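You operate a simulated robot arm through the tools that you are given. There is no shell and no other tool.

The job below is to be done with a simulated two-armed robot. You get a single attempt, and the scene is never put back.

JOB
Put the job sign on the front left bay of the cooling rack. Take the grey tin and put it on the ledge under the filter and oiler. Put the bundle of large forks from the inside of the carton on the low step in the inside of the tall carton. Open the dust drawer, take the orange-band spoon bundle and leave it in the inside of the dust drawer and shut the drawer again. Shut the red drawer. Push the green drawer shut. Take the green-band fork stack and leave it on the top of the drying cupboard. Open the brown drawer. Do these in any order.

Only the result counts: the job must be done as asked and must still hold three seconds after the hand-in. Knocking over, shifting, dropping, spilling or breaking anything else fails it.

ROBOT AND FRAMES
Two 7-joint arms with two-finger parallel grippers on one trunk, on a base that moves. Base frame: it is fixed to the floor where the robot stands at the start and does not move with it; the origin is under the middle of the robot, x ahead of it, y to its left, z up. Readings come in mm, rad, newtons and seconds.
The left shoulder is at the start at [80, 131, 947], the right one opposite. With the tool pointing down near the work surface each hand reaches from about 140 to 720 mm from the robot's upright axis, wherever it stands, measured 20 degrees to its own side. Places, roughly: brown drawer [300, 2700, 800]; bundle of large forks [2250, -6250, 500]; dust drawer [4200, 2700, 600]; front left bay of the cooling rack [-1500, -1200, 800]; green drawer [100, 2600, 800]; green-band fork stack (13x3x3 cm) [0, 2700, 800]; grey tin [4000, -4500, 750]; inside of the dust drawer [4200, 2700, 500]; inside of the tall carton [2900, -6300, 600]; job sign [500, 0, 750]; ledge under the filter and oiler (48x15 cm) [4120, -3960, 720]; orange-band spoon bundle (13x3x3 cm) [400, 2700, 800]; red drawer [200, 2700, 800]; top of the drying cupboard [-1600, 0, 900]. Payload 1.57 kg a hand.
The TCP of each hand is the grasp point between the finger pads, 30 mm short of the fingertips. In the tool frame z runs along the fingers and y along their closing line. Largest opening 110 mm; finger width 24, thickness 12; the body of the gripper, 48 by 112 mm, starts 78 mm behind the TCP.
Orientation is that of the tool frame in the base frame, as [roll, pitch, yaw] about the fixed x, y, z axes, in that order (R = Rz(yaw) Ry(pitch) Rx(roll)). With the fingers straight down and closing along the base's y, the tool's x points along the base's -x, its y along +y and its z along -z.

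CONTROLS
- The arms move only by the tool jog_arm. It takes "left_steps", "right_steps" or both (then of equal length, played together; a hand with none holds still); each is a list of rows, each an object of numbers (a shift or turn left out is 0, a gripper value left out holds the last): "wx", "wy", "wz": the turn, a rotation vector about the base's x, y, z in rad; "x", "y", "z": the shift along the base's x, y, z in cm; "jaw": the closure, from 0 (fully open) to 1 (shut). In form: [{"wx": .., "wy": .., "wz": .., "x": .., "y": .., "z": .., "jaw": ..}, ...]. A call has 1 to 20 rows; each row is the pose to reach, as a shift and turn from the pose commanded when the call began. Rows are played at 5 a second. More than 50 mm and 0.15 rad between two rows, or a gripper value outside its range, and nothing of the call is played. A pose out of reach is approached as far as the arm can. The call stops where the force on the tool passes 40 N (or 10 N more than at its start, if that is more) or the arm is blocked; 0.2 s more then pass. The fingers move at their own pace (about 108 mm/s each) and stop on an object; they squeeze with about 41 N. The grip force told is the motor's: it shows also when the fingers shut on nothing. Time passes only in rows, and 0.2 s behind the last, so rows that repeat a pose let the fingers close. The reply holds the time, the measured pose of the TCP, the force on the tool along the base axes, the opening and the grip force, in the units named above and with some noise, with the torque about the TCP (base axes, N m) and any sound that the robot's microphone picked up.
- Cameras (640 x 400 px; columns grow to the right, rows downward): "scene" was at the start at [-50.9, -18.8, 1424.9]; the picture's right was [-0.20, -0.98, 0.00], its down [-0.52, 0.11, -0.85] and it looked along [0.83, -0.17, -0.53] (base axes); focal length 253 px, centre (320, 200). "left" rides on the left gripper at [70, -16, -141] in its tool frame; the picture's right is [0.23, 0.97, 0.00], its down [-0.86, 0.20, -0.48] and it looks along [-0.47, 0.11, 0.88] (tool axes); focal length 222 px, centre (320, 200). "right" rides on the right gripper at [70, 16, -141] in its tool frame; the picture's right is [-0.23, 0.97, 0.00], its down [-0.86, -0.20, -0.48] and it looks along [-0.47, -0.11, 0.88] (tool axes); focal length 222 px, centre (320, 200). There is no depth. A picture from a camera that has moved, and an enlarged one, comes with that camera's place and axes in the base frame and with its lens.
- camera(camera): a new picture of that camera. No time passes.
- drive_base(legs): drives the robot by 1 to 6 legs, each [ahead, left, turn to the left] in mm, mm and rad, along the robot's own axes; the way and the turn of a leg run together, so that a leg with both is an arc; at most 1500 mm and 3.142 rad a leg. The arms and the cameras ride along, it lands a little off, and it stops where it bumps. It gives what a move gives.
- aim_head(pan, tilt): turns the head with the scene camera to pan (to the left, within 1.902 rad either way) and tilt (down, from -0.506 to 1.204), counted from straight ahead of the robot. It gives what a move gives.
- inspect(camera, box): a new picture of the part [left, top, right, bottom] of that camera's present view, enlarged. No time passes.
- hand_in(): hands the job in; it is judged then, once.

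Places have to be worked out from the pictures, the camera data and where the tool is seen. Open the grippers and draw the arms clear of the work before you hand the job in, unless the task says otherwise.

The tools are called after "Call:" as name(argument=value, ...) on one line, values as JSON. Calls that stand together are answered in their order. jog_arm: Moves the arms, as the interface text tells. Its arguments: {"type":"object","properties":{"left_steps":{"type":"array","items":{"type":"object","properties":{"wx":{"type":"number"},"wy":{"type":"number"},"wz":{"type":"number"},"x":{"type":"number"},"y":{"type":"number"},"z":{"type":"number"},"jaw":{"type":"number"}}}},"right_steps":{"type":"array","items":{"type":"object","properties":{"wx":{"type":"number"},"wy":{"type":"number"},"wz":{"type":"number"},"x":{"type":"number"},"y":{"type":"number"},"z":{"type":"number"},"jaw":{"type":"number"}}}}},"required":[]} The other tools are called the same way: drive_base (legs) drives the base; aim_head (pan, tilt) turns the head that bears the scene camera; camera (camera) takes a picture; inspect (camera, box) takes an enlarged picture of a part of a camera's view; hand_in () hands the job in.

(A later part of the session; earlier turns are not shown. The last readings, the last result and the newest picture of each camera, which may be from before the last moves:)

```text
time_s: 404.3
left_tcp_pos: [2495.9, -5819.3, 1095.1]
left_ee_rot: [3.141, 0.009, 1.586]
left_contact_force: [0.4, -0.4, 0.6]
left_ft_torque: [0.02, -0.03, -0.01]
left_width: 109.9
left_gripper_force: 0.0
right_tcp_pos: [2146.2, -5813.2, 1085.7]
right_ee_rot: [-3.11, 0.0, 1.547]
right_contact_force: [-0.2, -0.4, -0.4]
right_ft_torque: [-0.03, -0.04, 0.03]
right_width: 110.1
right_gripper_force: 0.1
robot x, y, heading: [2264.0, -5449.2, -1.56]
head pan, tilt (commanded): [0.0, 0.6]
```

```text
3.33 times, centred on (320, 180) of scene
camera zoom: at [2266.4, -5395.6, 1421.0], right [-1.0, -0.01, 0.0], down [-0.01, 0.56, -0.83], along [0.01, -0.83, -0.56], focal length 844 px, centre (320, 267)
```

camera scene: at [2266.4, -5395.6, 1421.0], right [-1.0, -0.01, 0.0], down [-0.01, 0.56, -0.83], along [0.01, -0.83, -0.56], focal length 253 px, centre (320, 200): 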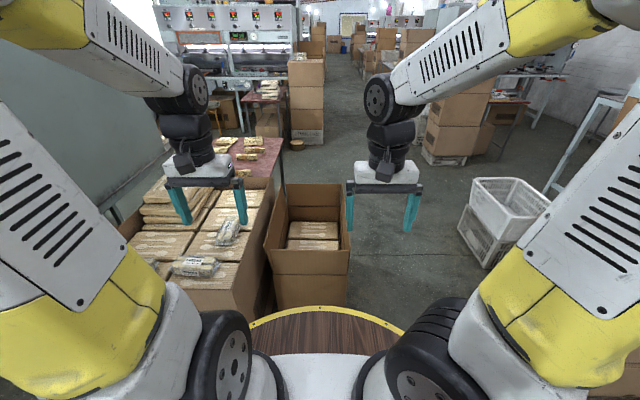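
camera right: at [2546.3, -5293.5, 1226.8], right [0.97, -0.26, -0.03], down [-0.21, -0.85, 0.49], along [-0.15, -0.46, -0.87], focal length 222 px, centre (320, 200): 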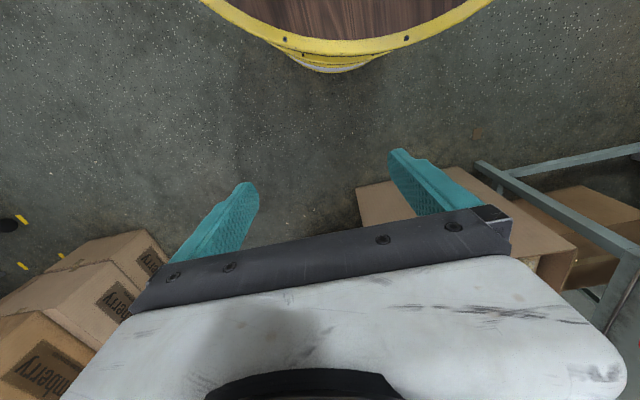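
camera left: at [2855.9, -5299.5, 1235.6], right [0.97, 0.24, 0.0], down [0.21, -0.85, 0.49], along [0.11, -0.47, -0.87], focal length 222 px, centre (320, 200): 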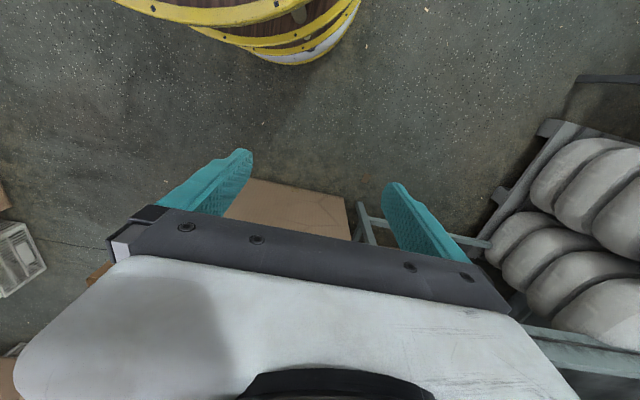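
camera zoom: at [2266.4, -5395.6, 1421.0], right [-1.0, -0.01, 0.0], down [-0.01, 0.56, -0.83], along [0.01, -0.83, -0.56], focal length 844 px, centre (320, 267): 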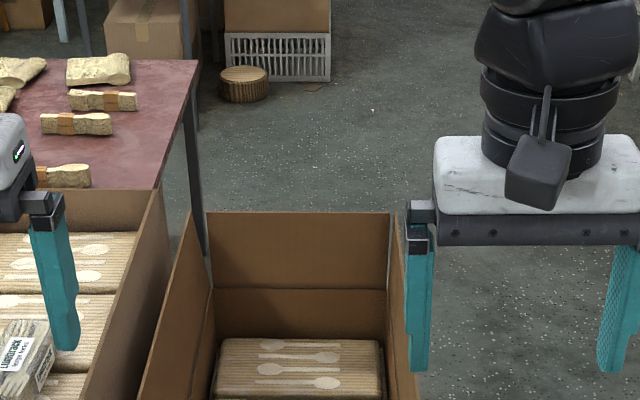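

The right-hand carton is open with tall flaps and packs inside. I tilt the head further to look into it.

Call:
aim_head(pan=0.0, tilt=0.85)

Call:
inspect(camera="scene", box=[240, 90, 380, 230])

Call:
inspect(camera="scene", box=[80, 40, 280, 230])

```text
time_s: 405.0
left_tcp_pos: [2494.9, -5818.7, 1096.0]
left_ee_rot: [3.141, 0.011, 1.589]
left_contact_force: [0.2, 0.9, 0.3]
left_ft_torque: [0.02, 0.01, -0.03]
left_width: 110.2
left_gripper_force: 0.1
right_tcp_pos: [2146.3, -5813.0, 1085.9]
right_ee_rot: [-3.11, 0.001, 1.547]
right_contact_force: [-0.1, 0.3, -0.3]
right_ft_torque: [0.0, -0.02, 0.02]
right_width: 110.2
right_gripper_force: 0.1
robot x, y, heading: [2263.4, -5447.6, -1.557]
head pan, tilt (commanded): [0.0, 0.85]
```

```text
2.86 times, centred on (310, 160) of scene
camera zoom: at [2266.2, -5385.4, 1400.1], right [-1.0, -0.01, 0.0], down [-0.01, 0.75, -0.66], along [0.01, -0.66, -0.75], focal length 723 px, centre (349, 314)
```

zoom: 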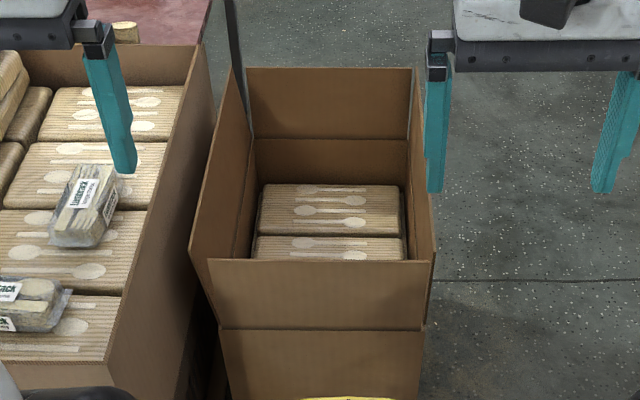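

```text
2.11 times, centred on (180, 135) of scene
camera zoom: at [2266.2, -5385.4, 1400.1], right [-1.0, -0.01, 0.0], down [-0.01, 0.75, -0.66], along [0.01, -0.66, -0.75], focal length 533 px, centre (615, 337)
```

zoom: 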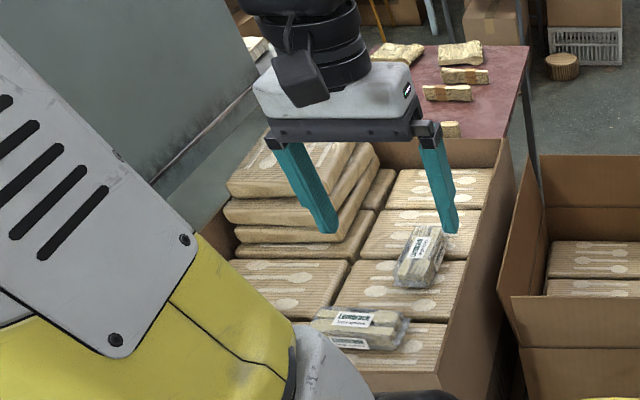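

The small carton's front wall is at y about -6206 with flaps up to z about 596; its near part is still hidden. I drive 250 mm closer to look in with the hand cameras.

Call:
drive_base(legs=[[250, 0, -0.01]])

Call:
camera(camera="right")

Call:
aim_head(pan=0.0, tilt=1.05)

Call:
camera(camera="scene")

```text
time_s: 406.8
left_tcp_pos: [2494.6, -6068.0, 1095.1]
left_ee_rot: [3.14, 0.009, 1.579]
left_contact_force: [-0.7, 0.3, 0.4]
left_ft_torque: [0.02, 0.0, 0.0]
left_width: 110.0
left_gripper_force: 0.1
right_tcp_pos: [2145.1, -6058.6, 1084.9]
right_ee_rot: [-3.109, 0.001, 1.538]
right_contact_force: [-0.4, 0.4, -0.2]
right_ft_torque: [-0.01, 0.02, 0.0]
right_width: 109.7
right_gripper_force: 0.1
robot x, y, heading: [2268.8, -5695.3, -1.57]
head pan, tilt (commanded): [0.0, 0.85]
```

```text
taken
camera right: at [2167.7, -5990.6, 1226.8], right [0.97, -0.26, -0.03], down [-0.21, -0.85, 0.49], along [-0.15, -0.46, -0.87], focal length 222 px, centre (320, 200)
```

right: 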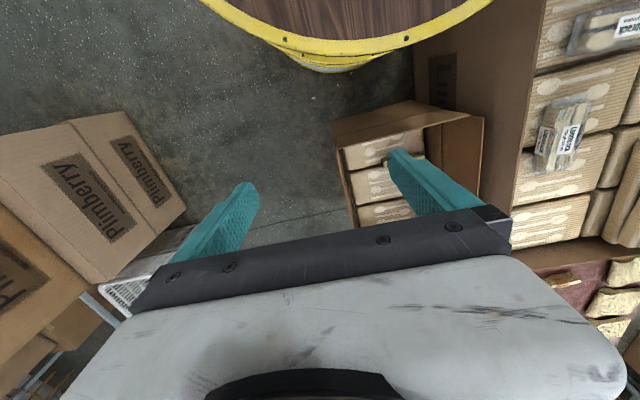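

```text
time_s: 407.6
left_tcp_pos: [2494.7, -6068.1, 1095.4]
left_ee_rot: [-3.141, 0.01, 1.579]
left_contact_force: [-1.1, -0.8, -0.1]
left_ft_torque: [0.04, 0.01, 0.0]
left_width: 109.9
left_gripper_force: 0.1
right_tcp_pos: [2145.0, -6059.3, 1085.6]
right_ee_rot: [-3.112, 0.002, 1.538]
right_contact_force: [-0.2, 0.6, -0.5]
right_ft_torque: [-0.01, 0.02, 0.01]
right_width: 109.7
right_gripper_force: 0.1
robot x, y, heading: [2269.7, -5692.7, -1.568]
head pan, tilt (commanded): [0.0, 1.051]
```

```text
taken
camera scene: at [2268.8, -5620.9, 1385.5], right [-1.0, 0.0, 0.0], down [0.0, 0.87, -0.5], along [0.0, -0.5, -0.87], focal length 253 px, centre (320, 200)
```

scene: 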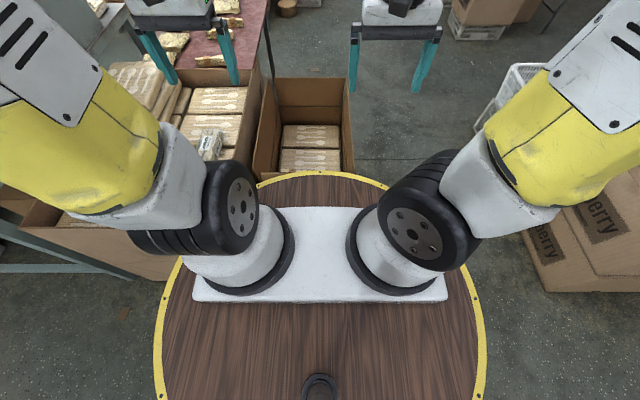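

In the right camera the small carton shows three pack rows, part hidden by my own finger. I shift the right hand 130 mm to see the whole inside.

Call:
jog_arm(right_steps=[{"x": -3}, {"x": -6}, {"x": -9}, {"x": -9}])

Call:
camera(camera="right")

Call:
inspect(camera="right", box=[300, 60, 520, 240])

Call:
camera(camera="left")

```text
time_s: 408.6
left_tcp_pos: [2495.0, -6068.6, 1093.9]
left_ee_rot: [3.14, 0.008, 1.578]
left_contact_force: [0.6, 0.6, 1.0]
left_ft_torque: [0.04, 0.01, -0.02]
left_width: 110.0
left_gripper_force: 0.1
right_tcp_pos: [2055.1, -6059.7, 1085.2]
right_ee_rot: [-3.11, 0.001, 1.539]
right_contact_force: [0.4, 0.2, -0.1]
right_ft_torque: [0.03, -0.01, -0.04]
right_width: 110.0
right_gripper_force: 0.1
robot x, y, heading: [2266.4, -5694.5, -1.569]
head pan, tilt (commanded): [0.0, 1.051]
```

```text
taken
camera right: at [2076.7, -5991.0, 1225.9], right [0.97, -0.26, -0.03], down [-0.21, -0.85, 0.49], along [-0.15, -0.46, -0.87], focal length 222 px, centre (320, 200)
```

right: 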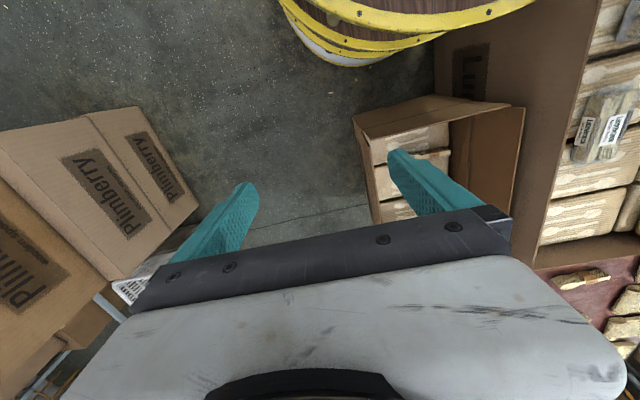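

```text
2.22 times, centred on (410, 150) of right
camera zoom: at [2076.7, -5991.0, 1225.9], right [0.97, -0.26, -0.03], down [-0.21, -0.85, 0.49], along [-0.15, -0.46, -0.87], focal length 494 px, centre (120, 311)
```

zoom: 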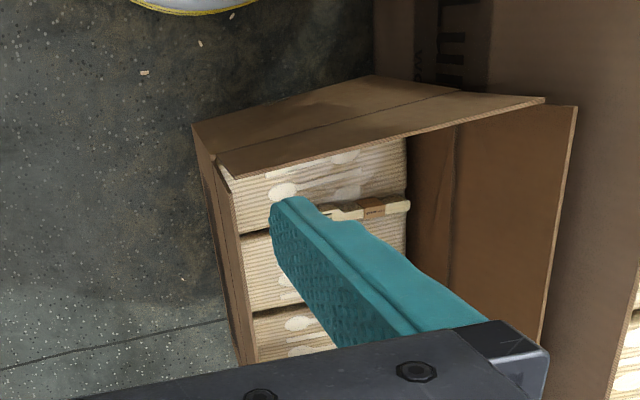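

```text
taken
camera left: at [2477.3, -5997.6, 1235.6], right [0.97, 0.23, 0.0], down [0.21, -0.85, 0.49], along [0.11, -0.47, -0.87], focal length 222 px, centre (320, 200)
```

left: 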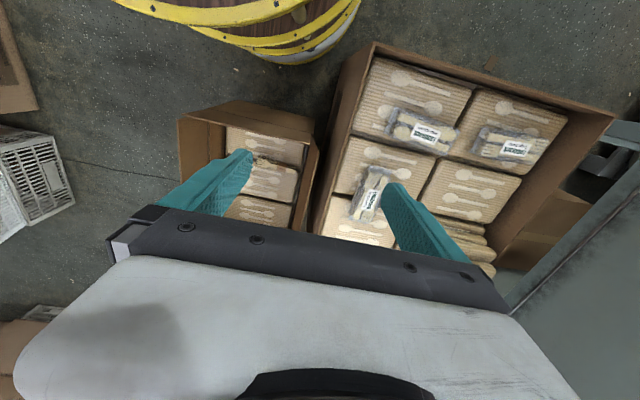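

I glimpse a banded bundle lying on the packs inside the small carton, half hidden by my finger. I bring the left hand over that carton to see it plainly.

Call:
jog_arm(left_steps=[{"x": -4, "y": -1}, {"x": -8, "y": -2}, {"x": -12, "y": -3}, {"x": -16, "y": -4}, {"x": -19, "y": -4}, {"x": -19, "y": -4}])

Call:
camera(camera="left")

Call:
inspect(camera="left", box=[220, 60, 420, 220])

```text
time_s: 410.0
left_tcp_pos: [2304.1, -6108.4, 1096.7]
left_ee_rot: [-3.141, 0.009, 1.578]
left_contact_force: [0.3, -0.3, 0.0]
left_ft_torque: [0.01, 0.02, -0.04]
left_width: 109.9
left_gripper_force: 0.1
right_tcp_pos: [2054.9, -6059.9, 1086.1]
right_ee_rot: [-3.109, 0.001, 1.539]
right_contact_force: [0.0, 1.1, 1.1]
right_ft_torque: [0.02, 0.01, -0.04]
right_width: 110.0
right_gripper_force: 0.1
robot x, y, heading: [2269.1, -5691.7, -1.568]
head pan, tilt (commanded): [0.0, 1.051]
```

```text
taken
camera left: at [2287.3, -6038.0, 1236.4], right [0.97, 0.23, 0.0], down [0.21, -0.85, 0.49], along [0.11, -0.47, -0.87], focal length 222 px, centre (320, 200)
```

left: 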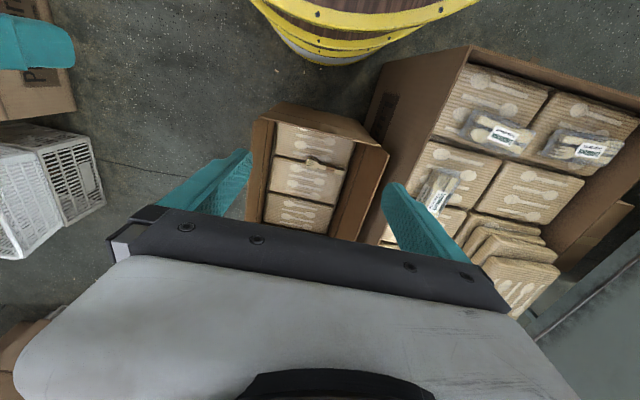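

```text
2.50 times, centred on (320, 140) of left
camera zoom: at [2287.3, -6038.0, 1236.4], right [0.97, 0.23, 0.0], down [0.21, -0.85, 0.49], along [0.11, -0.47, -0.87], focal length 555 px, centre (320, 350)
```

zoom: 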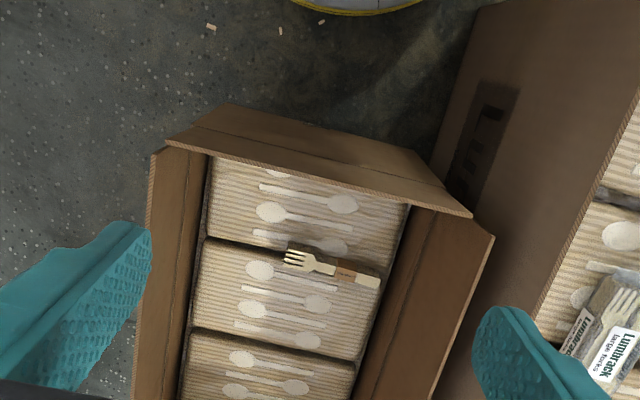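

The banded fork bundle lies in the small carton at about (2300..2454, -6338), top z about 405, along x. A stand at about (2205, -5785) keeps clear of the tall carton's corner and lets the left hand reach both; I drive there and look at the tall carton from above with the left camera.

Call:
drive_base(legs=[[0, -62, 0], [85, 0, 0]])

Call:
jog_arm(left_steps=[{"x": 4, "y": 1}, {"x": 8, "y": 2}, {"x": 12, "y": 3}, {"x": 16, "y": 4}, {"x": 20, "y": 4}, {"x": 24, "y": 4}, {"x": 28, "y": 4}, {"x": 32, "y": 4}, {"x": 36, "y": 4}, {"x": 36, "y": 4}])

Call:
camera(camera="left")

Call:
camera(camera="scene")

```text
time_s: 411.6
left_tcp_pos: [2244.3, -6195.4, 1094.3]
left_ee_rot: [-3.141, 0.006, 1.581]
left_contact_force: [0.4, -0.6, -0.1]
left_ft_torque: [0.01, 0.0, 0.0]
left_width: 109.8
left_gripper_force: 0.0
right_tcp_pos: [1994.7, -6146.2, 1085.3]
right_ee_rot: [-3.111, 0.002, 1.541]
right_contact_force: [-0.9, 0.3, -0.8]
right_ft_torque: [-0.01, -0.01, 0.03]
right_width: 109.9
right_gripper_force: 0.0
robot x, y, heading: [2204.9, -5779.0, -1.564]
head pan, tilt (commanded): [0.0, 1.051]
```

```text
time_s: 413.8
left_tcp_pos: [2604.2, -6154.3, 1094.6]
left_ee_rot: [3.141, 0.009, 1.583]
left_contact_force: [-0.6, -0.2, -0.1]
left_ft_torque: [-0.02, 0.01, -0.02]
left_width: 110.0
left_gripper_force: 0.0
right_tcp_pos: [1995.1, -6146.2, 1084.6]
right_ee_rot: [-3.109, 0.001, 1.542]
right_contact_force: [0.7, 0.1, -0.1]
right_ft_torque: [-0.01, -0.07, 0.01]
right_width: 109.9
right_gripper_force: 0.0
robot x, y, heading: [2206.5, -5775.8, -1.56]
head pan, tilt (commanded): [0.0, 1.051]
```

```text
taken
camera left: at [2586.6, -6083.1, 1234.6], right [0.97, 0.24, 0.0], down [0.21, -0.85, 0.49], along [0.11, -0.47, -0.87], focal length 222 px, centre (320, 200)
```

left: 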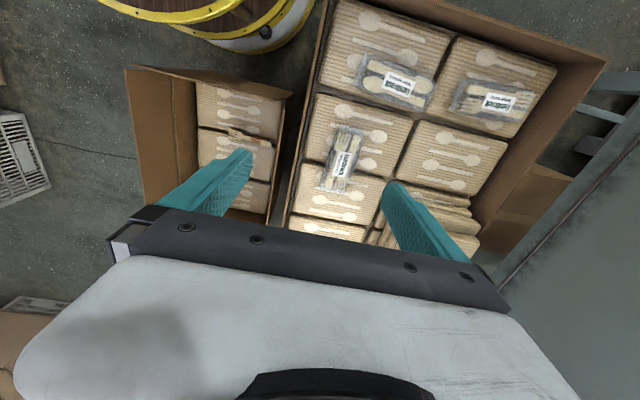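

```text
taken
camera scene: at [2207.6, -5707.6, 1385.5], right [-1.0, -0.01, 0.0], down [-0.01, 0.87, -0.5], along [0.0, -0.5, -0.87], focal length 253 px, centre (320, 200)
```

scene: 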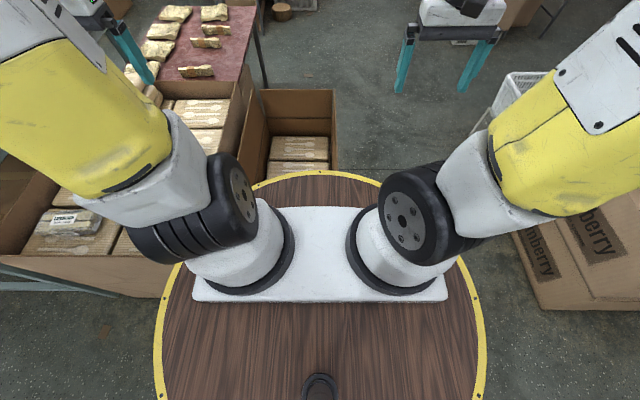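

I enlarge the left camera's view of the tall carton to find the levels and a free spot.

Call:
inspect(camera="left", box=[280, 0, 600, 250])

Call:
inspect(camera="left", box=[290, 80, 430, 200])

```text
1.60 times, centred on (440, 125) of left
camera zoom: at [2586.6, -6083.1, 1234.6], right [0.97, 0.24, 0.0], down [0.21, -0.85, 0.49], along [0.11, -0.47, -0.87], focal length 355 px, centre (128, 320)
```

zoom: 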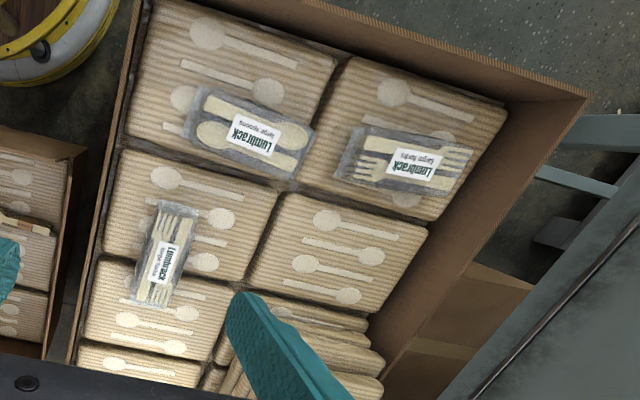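

```text
3.33 times, centred on (360, 140) of left
camera zoom: at [2586.6, -6083.1, 1234.6], right [0.97, 0.24, 0.0], down [0.21, -0.85, 0.49], along [0.11, -0.47, -0.87], focal length 740 px, centre (187, 400)
```

zoom: 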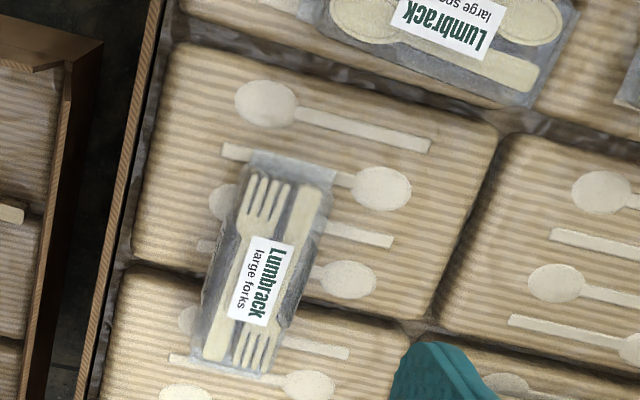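

The low level in the tall carton lies near z 640 under a rim at about 700; a free place for the bundle is near (2775, -6200), right of the bag there. Now I bring the left hand over the bundle in the small carton.

Call:
jog_arm(left_steps=[{"x": -4, "y": -2}, {"x": -8, "y": -4}, {"x": -12, "y": -6}, {"x": -16, "y": -8}, {"x": -19, "y": -11}, {"x": -21.5, "y": -14}, {"x": -21.5, "y": -16, "z": -4}, {"x": -21.5, "y": -17, "z": -8}, {"x": -21.5, "y": -17, "z": -12}, {"x": -21.5, "y": -17, "z": -16}, {"x": -21.5, "y": -17, "z": -20}, {"x": -21.5, "y": -17, "z": -20}])

Call:
camera(camera="left")

Call:
camera(camera="scene")

```text
time_s: 416.4
left_tcp_pos: [2391.6, -6328.4, 896.9]
left_ee_rot: [3.141, 0.009, 1.582]
left_contact_force: [0.6, 0.2, -0.4]
left_ft_torque: [-0.04, 0.01, 0.02]
left_width: 110.0
left_gripper_force: 0.0
right_tcp_pos: [1994.9, -6147.7, 1083.8]
right_ee_rot: [-3.112, 0.001, 1.543]
right_contact_force: [-0.3, 0.7, 0.0]
right_ft_torque: [0.01, -0.02, 0.0]
right_width: 110.0
right_gripper_force: 0.2
robot x, y, heading: [2201.1, -5780.4, -1.562]
head pan, tilt (commanded): [0.0, 1.051]
```

```text
taken
camera left: at [2374.0, -6256.1, 1036.9], right [0.97, 0.24, 0.0], down [0.21, -0.85, 0.49], along [0.11, -0.47, -0.87], focal length 222 px, centre (320, 200)
```

left: 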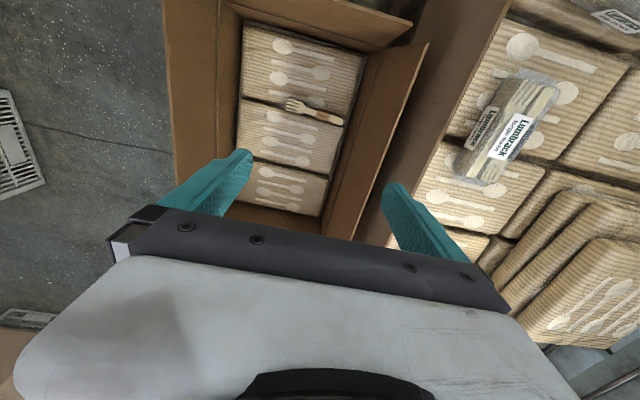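

```text
taken
camera scene: at [2207.5, -5707.7, 1385.5], right [-1.0, -0.01, 0.0], down [-0.01, 0.87, -0.5], along [0.0, -0.5, -0.87], focal length 253 px, centre (320, 200)
```

scene: 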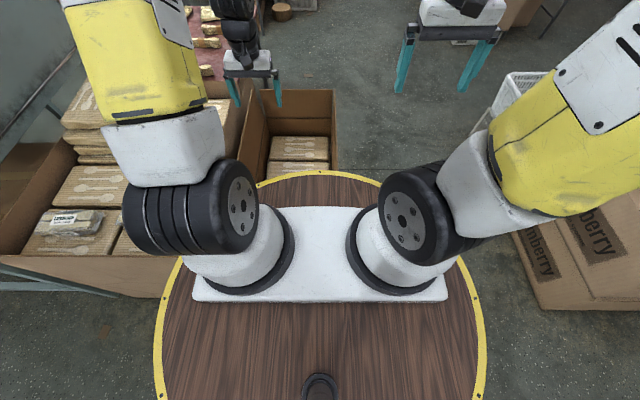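

The bundle lies almost exactly below the hand. I enlarge it for its orientation and band.

Call:
inspect(camera="left", box=[250, 60, 390, 170])

```text
3.64 times, centred on (320, 115) of left
camera zoom: at [2374.0, -6256.1, 1036.9], right [0.97, 0.24, 0.0], down [0.21, -0.85, 0.49], along [0.11, -0.47, -0.87], focal length 808 px, centre (320, 509)
```

zoom: 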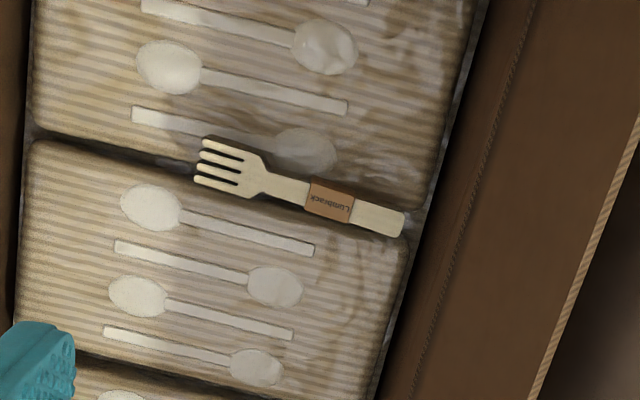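

The bundle runs exactly along x from 2305 to 2458 at y -6341, its band near x 2402. I twist the left hand by -90° so it closes along y.

Call:
jog_arm(left_steps=[{"wz": -0.132}, {"wz": -0.264}, {"wz": -0.396}, {"wz": -0.528}, {"wz": -0.66}, {"wz": -0.792}, {"wz": -0.924}, {"wz": -1.056}, {"wz": -1.188}, {"wz": -1.32}, {"wz": -1.452}, {"wz": -1.582}, {"wz": -1.582}])

Call:
camera(camera="left")

Call:
camera(camera="scene")

```text
time_s: 419.2
left_tcp_pos: [2390.4, -6325.1, 895.5]
left_ee_rot: [3.141, 0.01, -0.003]
left_contact_force: [-0.3, -0.2, -0.3]
left_ft_torque: [-0.04, 0.0, 0.05]
left_width: 110.2
left_gripper_force: 0.1
right_tcp_pos: [1994.3, -6146.6, 1084.7]
right_ee_rot: [-3.109, 0.001, 1.54]
right_contact_force: [0.0, 0.5, -0.6]
right_ft_torque: [0.0, 0.02, -0.02]
right_width: 110.0
right_gripper_force: 0.1
robot x, y, heading: [2206.5, -5781.0, -1.564]
head pan, tilt (commanded): [0.0, 1.051]
```

```text
taken
camera left: at [2460.7, -6308.7, 1036.5], right [0.22, -0.97, 0.0], down [-0.85, -0.2, 0.49], along [-0.47, -0.11, -0.87], focal length 222 px, centre (320, 200)
```

left: 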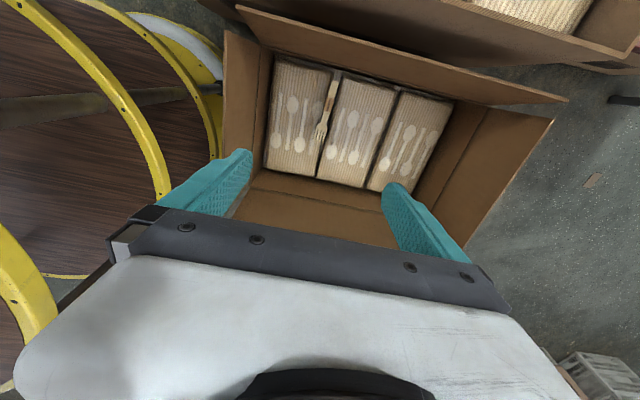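

```text
taken
camera scene: at [2207.5, -5707.7, 1385.5], right [-1.0, -0.01, 0.0], down [-0.01, 0.87, -0.5], along [0.0, -0.5, -0.87], focal length 253 px, centre (320, 200)
```

scene: 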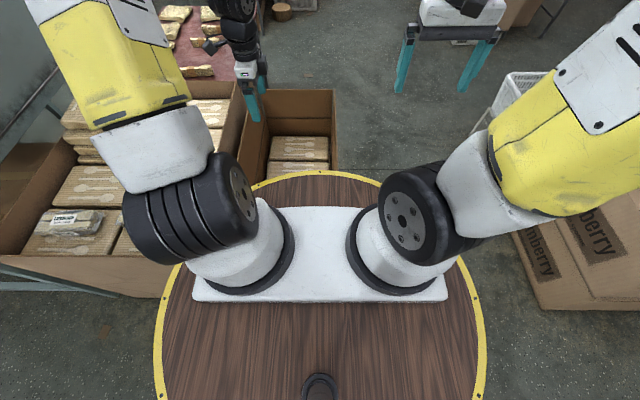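

The twist went well and the bundle lies between the finger planes. I shift 16 mm and go down into the carton to TCP z about 480.

Call:
jog_arm(left_steps=[{"y": -1.6, "jaw": 0.36}, {"y": -1.6, "z": -4.2}, {"y": -1.6, "z": -8.4}, {"y": -1.6, "z": -12.6}, {"y": -1.6, "z": -16.8}, {"y": -1.6, "z": -21}, {"y": -1.6, "z": -25.2}, {"y": -1.6, "z": -29.4}, {"y": -1.6, "z": -33.6}, {"y": -1.6, "z": -37.6}, {"y": -1.6, "z": -41.5}, {"y": -1.6, "z": -41.5}])

Call:
camera(camera="left")

Call:
camera(camera="scene")

```text
time_s: 421.8
left_tcp_pos: [2390.3, -6344.3, 479.2]
left_ee_rot: [3.14, 0.009, -0.001]
left_contact_force: [-0.1, -0.7, -0.3]
left_ft_torque: [-0.02, 0.01, 0.01]
left_width: 70.5
left_gripper_force: 0.2
right_tcp_pos: [1994.7, -6146.4, 1084.0]
right_ee_rot: [-3.111, 0.002, 1.541]
right_contact_force: [1.4, 0.2, -0.4]
right_ft_torque: [0.02, -0.02, 0.01]
right_width: 109.8
right_gripper_force: 0.1
robot x, y, heading: [2209.3, -5783.5, -1.559]
head pan, tilt (commanded): [0.0, 1.051]
```

```text
taken
camera left: at [2461.0, -6327.0, 620.0], right [0.23, -0.97, 0.0], down [-0.85, -0.2, 0.49], along [-0.47, -0.11, -0.87], focal length 222 px, centre (320, 200)
```

left: 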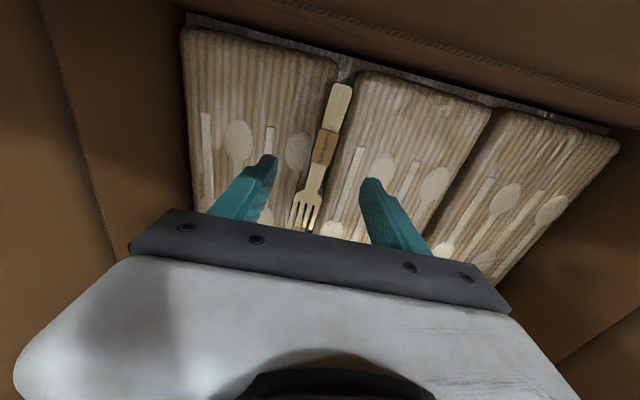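

```text
taken
camera scene: at [2207.5, -5707.7, 1385.5], right [-1.0, -0.01, 0.0], down [-0.01, 0.87, -0.5], along [0.0, -0.5, -0.87], focal length 253 px, centre (320, 200)
```

scene: 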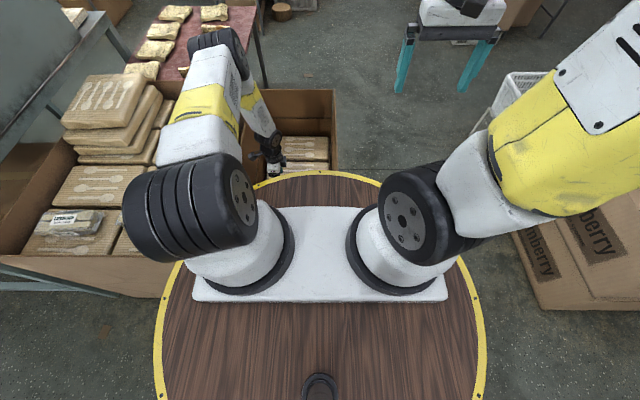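

The fingers straddle the bundle next to its band. I go down in steps until the tips touch the packs.

Call:
jog_arm(left_steps=[{"z": -1.5}, {"z": -3}, {"z": -4.5}, {"z": -4.5}])

Call:
camera(camera="left")

```text
time_s: 422.8
left_tcp_pos: [2389.1, -6343.5, 435.6]
left_ee_rot: [3.14, 0.008, -0.001]
left_contact_force: [0.2, -0.1, 0.0]
left_ft_torque: [0.01, 0.03, -0.01]
left_width: 70.3
left_gripper_force: 0.1
right_tcp_pos: [1993.9, -6147.3, 1084.7]
right_ee_rot: [-3.109, 0.002, 1.541]
right_contact_force: [-0.4, -0.5, 0.2]
right_ft_torque: [0.01, 0.03, 0.03]
right_width: 110.1
right_gripper_force: 0.0
robot x, y, heading: [2204.5, -5781.0, -1.563]
head pan, tilt (commanded): [0.0, 1.051]
```

```text
taken
camera left: at [2460.4, -6326.4, 576.5], right [0.23, -0.97, 0.0], down [-0.85, -0.2, 0.49], along [-0.47, -0.11, -0.87], focal length 222 px, centre (320, 200)
```

left: 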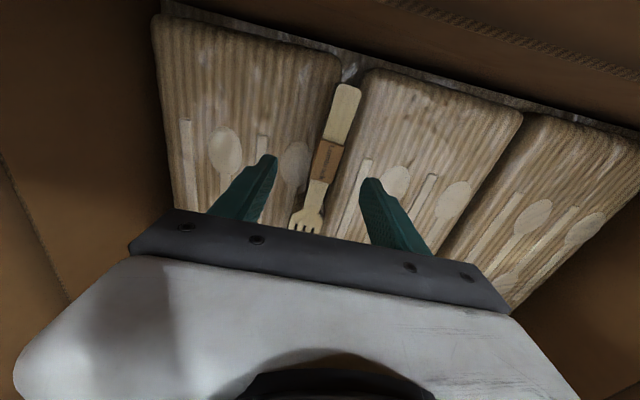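

Comparing the two views, the bundle's top is near z 385. I continue down, slower, watching the force.

Call:
jog_arm(left_steps=[{"z": -0.8}, {"z": -1.6}, {"z": -2.4}, {"z": -3}, {"z": -3}])

Call:
camera(camera="left")

```text
time_s: 424.0
left_tcp_pos: [2389.0, -6343.2, 405.2]
left_ee_rot: [3.142, 0.009, -0.004]
left_contact_force: [-0.1, 0.0, -1.0]
left_ft_torque: [0.03, -0.01, 0.02]
left_width: 70.2
left_gripper_force: 0.1
right_tcp_pos: [1995.0, -6147.8, 1085.0]
right_ee_rot: [-3.109, 0.0, 1.543]
right_contact_force: [-0.2, 0.5, -0.7]
right_ft_torque: [0.01, -0.01, 0.0]
right_width: 109.9
right_gripper_force: 0.0
robot x, y, heading: [2207.2, -5780.9, -1.562]
head pan, tilt (commanded): [0.0, 1.051]
```

```text
taken
camera left: at [2459.8, -6326.2, 546.0], right [0.23, -0.97, 0.0], down [-0.85, -0.2, 0.49], along [-0.47, -0.11, -0.87], focal length 222 px, centre (320, 200)
```

left: 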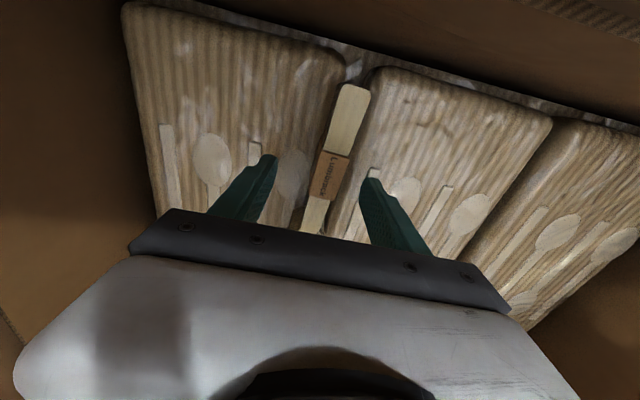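

The top is now 16 mm below the TCP. I lower in 3 mm steps until the tips are near the packs.

Call:
jog_arm(left_steps=[{"z": -0.3}, {"z": -0.6}, {"z": -0.9}, {"z": -1.1}, {"z": -1.1}])

Call:
camera(camera="left")

```text
time_s: 425.2
left_tcp_pos: [2388.7, -6341.4, 394.6]
left_ee_rot: [3.142, 0.007, -0.001]
left_contact_force: [-0.8, 0.2, 0.1]
left_ft_torque: [0.02, 0.0, -0.01]
left_width: 70.5
left_gripper_force: 0.0
right_tcp_pos: [1994.9, -6147.7, 1085.7]
right_ee_rot: [-3.111, 0.002, 1.54]
right_contact_force: [-0.2, -0.6, 0.9]
right_ft_torque: [-0.02, 0.0, -0.02]
right_width: 109.9
right_gripper_force: 0.0
robot x, y, heading: [2209.5, -5780.9, -1.563]
head pan, tilt (commanded): [0.0, 1.051]
```

```text
taken
camera left: at [2459.5, -6325.8, 535.0], right [0.23, -0.97, 0.0], down [-0.85, -0.2, 0.49], along [-0.47, -0.11, -0.87], focal length 222 px, centre (320, 200)
```

left: 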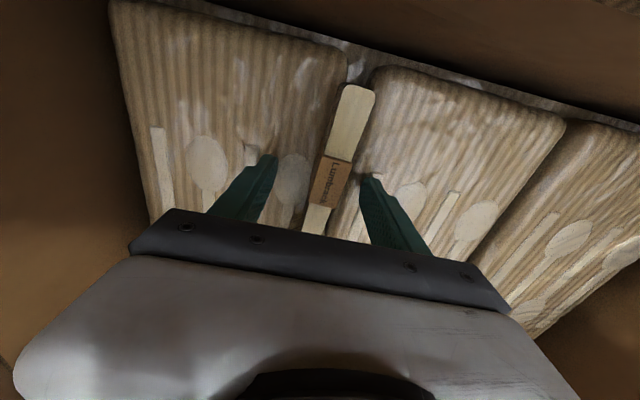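

The tips are just above the packs; the bundle sits about 5 mm towards -y, so I shift 5 mm and close.

Call:
jog_arm(left_steps=[{"y": -0.5}, {"y": -0.5, "z": -0.2}, {"y": -0.5, "z": -0.2, "jaw": 0.7}, {"y": -0.5, "z": -0.2, "jaw": 0.9}, {"y": -0.5, "z": -0.2, "jaw": 1}, {"y": -0.5, "z": -0.2, "jaw": 1}, {"y": -0.5, "z": -0.2, "jaw": 1}])

Call:
camera(camera="left")

```text
time_s: 426.8
left_tcp_pos: [2388.8, -6347.2, 392.5]
left_ee_rot: [3.141, 0.009, -0.001]
left_contact_force: [-1.2, 0.8, -0.3]
left_ft_torque: [0.03, -0.03, -0.01]
left_width: 16.9
left_gripper_force: 31.5
right_tcp_pos: [1994.2, -6146.8, 1083.3]
right_ee_rot: [-3.11, 0.001, 1.54]
right_contact_force: [0.1, -0.1, -0.2]
right_ft_torque: [0.04, 0.01, 0.0]
right_width: 110.2
right_gripper_force: 0.1
robot x, y, heading: [2204.8, -5780.1, -1.561]
head pan, tilt (commanded): [0.0, 1.051]
```

```text
taken
camera left: at [2460.2, -6330.4, 532.9], right [0.23, -0.97, 0.0], down [-0.85, -0.2, 0.49], along [-0.47, -0.11, -0.87], focal length 222 px, centre (320, 200)
```

left: 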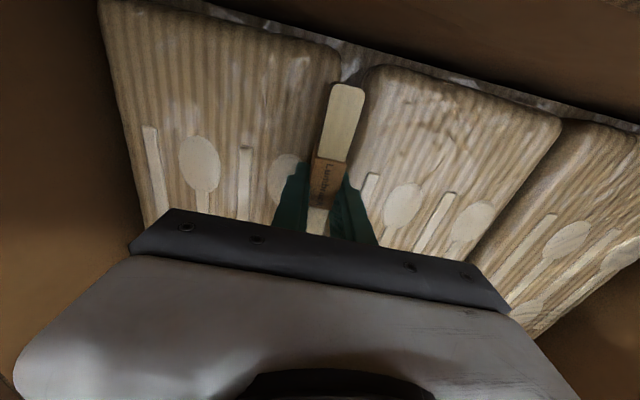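

The bundle is gripped (17 mm, 31 N). I lift it straight up out of the carton.

Call:
jog_arm(left_steps=[{"z": 1.5}, {"z": 4}, {"z": 8}, {"z": 12}, {"z": 16}, {"z": 20}, {"z": 24}, {"z": 28}, {"z": 32}, {"z": 36}, {"z": 40}, {"z": 44}, {"z": 48}, {"z": 50}, {"z": 50}])

Call:
camera(camera="left")

Call:
camera(camera="scene")

```text
time_s: 430.0
left_tcp_pos: [2388.3, -6345.2, 893.7]
left_ee_rot: [-3.14, 0.008, -0.001]
left_contact_force: [0.2, -0.2, -0.2]
left_ft_torque: [-0.01, -0.02, -0.03]
left_width: 16.7
left_gripper_force: 32.0
right_tcp_pos: [1994.1, -6146.9, 1085.0]
right_ee_rot: [-3.11, 0.002, 1.54]
right_contact_force: [0.2, -0.5, -0.7]
right_ft_torque: [-0.01, -0.02, 0.02]
right_width: 109.7
right_gripper_force: 0.0
robot x, y, heading: [2205.0, -5780.0, -1.563]
head pan, tilt (commanded): [0.0, 1.051]
```

```text
taken
camera left: at [2459.9, -6329.8, 1034.3], right [0.23, -0.97, 0.0], down [-0.85, -0.2, 0.49], along [-0.47, -0.11, -0.87], focal length 222 px, centre (320, 200)
```

left: 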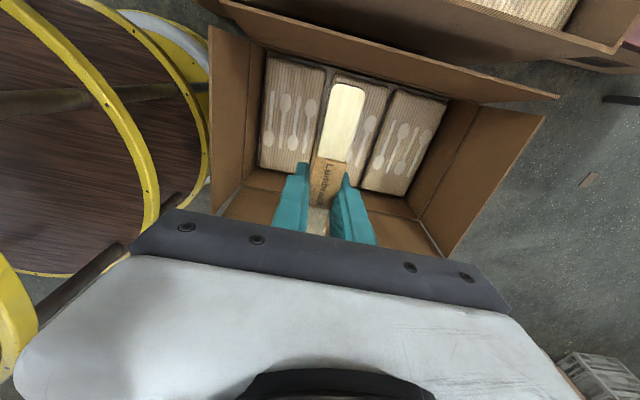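

```text
taken
camera scene: at [2207.6, -5707.7, 1385.5], right [-1.0, -0.01, 0.0], down [-0.01, 0.87, -0.5], along [0.0, -0.5, -0.87], focal length 253 px, centre (320, 200)
```

scene: 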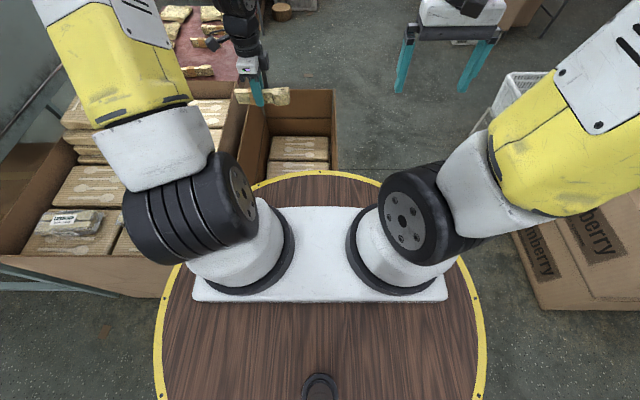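

The bundle hangs free. I untwist the hand so that the bundle points along y, then carry it over the tall carton.

Call:
jog_arm(left_steps=[{"wz": 0.132}, {"wz": 0.264}, {"wz": 0.396}, {"wz": 0.528}, {"wz": 0.66}, {"wz": 0.792}, {"wz": 0.924}, {"wz": 1.056}, {"wz": 1.188}, {"wz": 1.32}, {"wz": 1.452}, {"wz": 1.575}, {"wz": 1.575}])

Call:
jog_arm(left_steps=[{"z": 4}, {"z": 5, "x": 4, "y": 1}, {"z": 5, "x": 8, "y": 3}, {"z": 5, "x": 12, "y": 5}, {"z": 5, "x": 16, "y": 7}, {"z": 5, "x": 20, "y": 9}, {"z": 5, "x": 24, "y": 11}, {"z": 5, "x": 28, "y": 13}, {"z": 5, "x": 32, "y": 15}, {"z": 5, "x": 36, "y": 15.7}, {"z": 5, "x": 39.5, "y": 15.7}, {"z": 5, "x": 39.5, "y": 15.7}])

Call:
camera(camera="left")

Call:
camera(camera="scene")

```text
time_s: 432.8
left_tcp_pos: [2389.6, -6345.4, 891.8]
left_ee_rot: [3.139, 0.009, 1.574]
left_contact_force: [0.6, -0.9, -0.5]
left_ft_torque: [-0.02, 0.0, -0.01]
left_width: 16.6
left_gripper_force: 32.6
right_tcp_pos: [1995.0, -6147.0, 1085.2]
right_ee_rot: [-3.11, 0.002, 1.542]
right_contact_force: [0.7, -0.2, 0.4]
right_ft_torque: [-0.01, -0.01, 0.0]
right_width: 109.9
right_gripper_force: 0.0
robot x, y, heading: [2208.3, -5780.3, -1.56]
head pan, tilt (commanded): [0.0, 1.051]
```

```text
time_s: 435.4
left_tcp_pos: [2782.9, -6187.5, 943.5]
left_ee_rot: [-3.142, 0.009, 1.574]
left_contact_force: [0.4, -0.4, -0.9]
left_ft_torque: [-0.02, 0.02, -0.03]
left_width: 16.6
left_gripper_force: 32.4
right_tcp_pos: [1994.6, -6147.1, 1084.9]
right_ee_rot: [-3.11, 0.001, 1.54]
right_contact_force: [0.2, -0.2, 0.0]
right_ft_torque: [0.02, 0.02, 0.0]
right_width: 109.7
right_gripper_force: 0.1
robot x, y, heading: [2205.6, -5781.6, -1.56]
head pan, tilt (commanded): [0.0, 1.051]
```

```text
taken
camera left: at [2768.0, -6117.0, 1084.6], right [0.97, 0.23, 0.0], down [0.2, -0.85, 0.49], along [0.11, -0.47, -0.87], focal length 222 px, centre (320, 200)
```

left: 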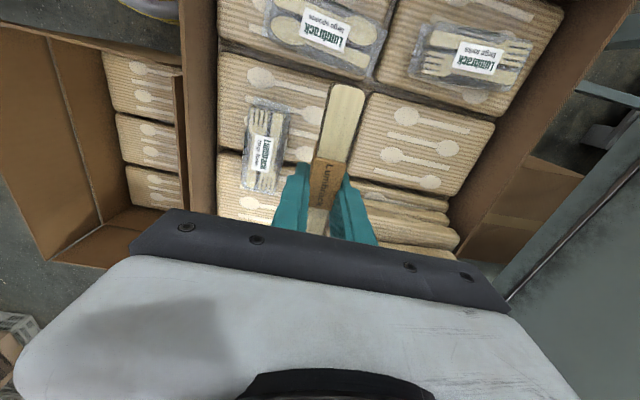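

```text
taken
camera scene: at [2207.6, -5707.7, 1385.5], right [-1.0, -0.01, 0.0], down [-0.01, 0.87, -0.5], along [0.0, -0.5, -0.87], focal length 253 px, centre (320, 200)
```

scene: 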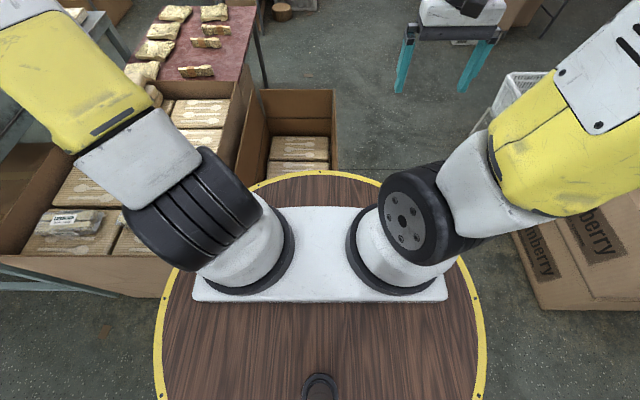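

The place below is the free right half of a low pack, clear of the bags. I lower the bundle to TCP z about 700 and look again.

Call:
jog_arm(left_steps=[{"x": 0.5, "y": -0.5, "z": -4}, {"x": 0.5, "y": -0.5, "z": -8}, {"x": 0.5, "y": -0.5, "z": -12}, {"x": 0.5, "y": -0.5, "z": -16}, {"x": 0.5, "y": -0.5, "z": -20}, {"x": 0.5, "y": -0.5, "z": -23.5}, {"x": 0.5, "y": -0.5, "z": -23.5}])

Call:
camera(camera="left")

Call:
aim_head(pan=0.7, tilt=0.75)

Call:
camera(camera="scene")

```text
time_s: 437.0
left_tcp_pos: [2791.8, -6195.8, 705.7]
left_ee_rot: [3.141, 0.009, 1.573]
left_contact_force: [0.1, 0.0, -0.5]
left_ft_torque: [0.01, 0.0, 0.0]
left_width: 16.7
left_gripper_force: 31.9
right_tcp_pos: [1994.1, -6146.9, 1084.5]
right_ee_rot: [-3.109, 0.0, 1.541]
right_contact_force: [0.7, 0.1, 0.0]
right_ft_torque: [-0.01, -0.01, -0.01]
right_width: 110.3
right_gripper_force: 0.0
robot x, y, heading: [2206.1, -5782.1, -1.566]
head pan, tilt (commanded): [0.0, 1.051]
```

```text
taken
camera left: at [2774.9, -6125.0, 847.6], right [0.97, 0.23, 0.0], down [0.2, -0.85, 0.49], along [0.11, -0.47, -0.87], focal length 222 px, centre (320, 200)
```

left: 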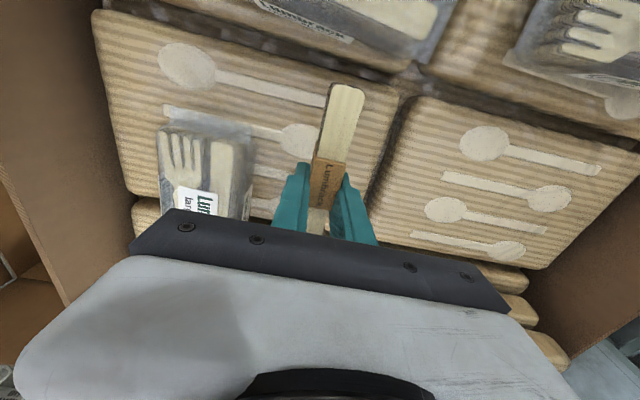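

```text
time_s: 438.1
left_tcp_pos: [2791.9, -6194.8, 708.2]
left_ee_rot: [3.141, 0.008, 1.577]
left_contact_force: [0.4, -0.3, -0.4]
left_ft_torque: [0.04, -0.01, -0.03]
left_width: 16.8
left_gripper_force: 32.5
right_tcp_pos: [1994.4, -6146.9, 1084.7]
right_ee_rot: [-3.109, 0.002, 1.542]
right_contact_force: [0.4, -0.4, -0.5]
right_ft_torque: [-0.01, -0.03, 0.01]
right_width: 109.8
right_gripper_force: 0.0
robot x, y, heading: [2209.7, -5777.8, -1.563]
head pan, tilt (commanded): [0.7, 0.75]
```

```text
taken
camera scene: at [2261.0, -5704.4, 1408.0], right [-0.76, -0.65, 0.0], down [-0.44, 0.52, -0.73], along [0.47, -0.56, -0.68], focal length 253 px, centre (320, 200)
```

scene: 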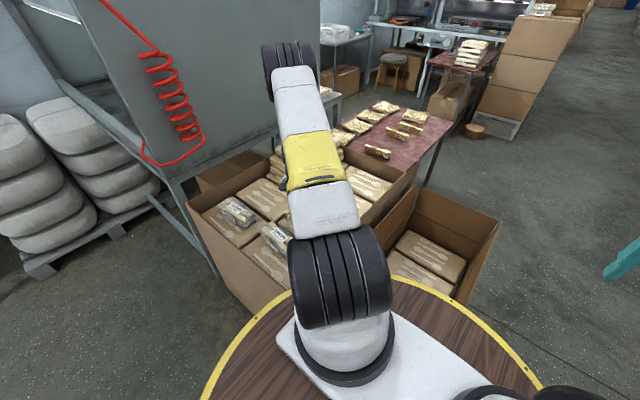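

The bundle will lie just inside the pack's edge, clear of the bag. I lower it in steps and feel for the touch.

Call:
jog_arm(left_steps=[{"z": -1}, {"z": -2}, {"z": -3}, {"z": -3.6}, {"z": -3.6}])

Call:
camera(camera="left")

```text
time_s: 439.3
left_tcp_pos: [2790.6, -6193.7, 671.8]
left_ee_rot: [3.14, 0.008, 1.575]
left_contact_force: [-0.3, -0.1, -1.3]
left_ft_torque: [0.02, -0.01, -0.02]
left_width: 16.8
left_gripper_force: 31.9
right_tcp_pos: [1994.2, -6147.0, 1084.9]
right_ee_rot: [-3.111, 0.0, 1.54]
right_contact_force: [-0.9, -0.7, -0.1]
right_ft_torque: [0.01, -0.03, 0.01]
right_width: 110.0
right_gripper_force: 0.1
robot x, y, heading: [2211.0, -5780.2, -1.564]
head pan, tilt (commanded): [0.7, 0.75]
```

```text
taken
camera left: at [2773.5, -6123.0, 812.4], right [0.97, 0.23, 0.0], down [0.2, -0.85, 0.49], along [0.11, -0.47, -0.87], focal length 222 px, centre (320, 200)
```

left: 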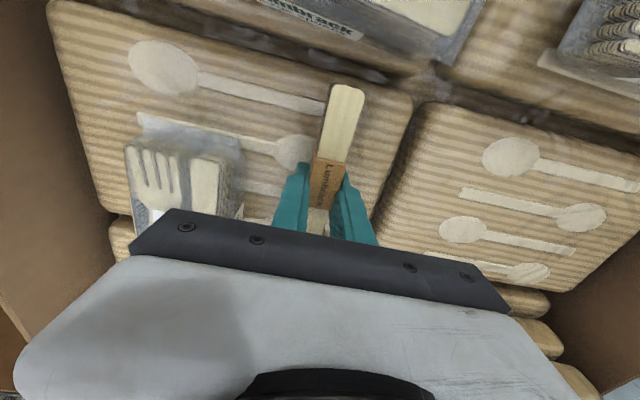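

Call:
jog_arm(left_steps=[{"z": -0.4}, {"z": -0.8}, {"z": -1.2}, {"z": -1.2}])

```text
time_s: 440.3
left_tcp_pos: [2790.3, -6195.3, 661.7]
left_ee_rot: [3.139, 0.008, 1.574]
left_contact_force: [-2.9, 4.9, 14.7]
left_ft_torque: [-0.07, 0.11, -0.04]
left_width: 17.1
left_gripper_force: 32.3
right_tcp_pos: [1993.7, -6146.2, 1085.4]
right_ee_rot: [-3.111, 0.002, 1.54]
right_contact_force: [0.0, 0.5, 0.3]
right_ft_torque: [0.0, -0.02, 0.02]
right_width: 109.5
right_gripper_force: 0.1
robot x, y, heading: [2205.3, -5780.3, -1.566]
head pan, tilt (commanded): [0.7, 0.75]
```

It touches at TCP z 662 (15 N). I ease 1 mm and open the fingers.

Call:
jog_arm(left_steps=[{"z": 0.1}, {"z": 0.1, "jaw": 0.8}, {"z": 0.1, "jaw": 0.7}, {"z": 0.1, "jaw": 0.6}, {"z": 0.1, "jaw": 0.6}])

Call:
camera(camera="left")

```text
time_s: 441.5
left_tcp_pos: [2789.7, -6194.1, 660.3]
left_ee_rot: [3.141, 0.008, 1.572]
left_contact_force: [0.3, -0.6, -0.5]
left_ft_torque: [-0.01, 0.01, -0.01]
left_width: 43.9
left_gripper_force: 0.1
right_tcp_pos: [1995.3, -6148.2, 1084.3]
right_ee_rot: [-3.11, 0.002, 1.541]
right_contact_force: [-0.9, 0.0, 0.5]
right_ft_torque: [-0.02, -0.03, -0.01]
right_width: 109.8
right_gripper_force: 0.2
robot x, y, heading: [2207.2, -5780.4, -1.565]
head pan, tilt (commanded): [0.7, 0.75]
```

```text
taken
camera left: at [2773.0, -6123.7, 801.7], right [0.97, 0.23, 0.0], down [0.2, -0.85, 0.49], along [0.11, -0.47, -0.87], focal length 222 px, centre (320, 200)
```

left: 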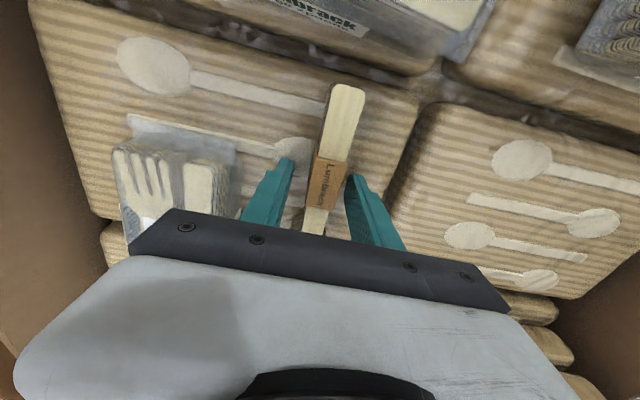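

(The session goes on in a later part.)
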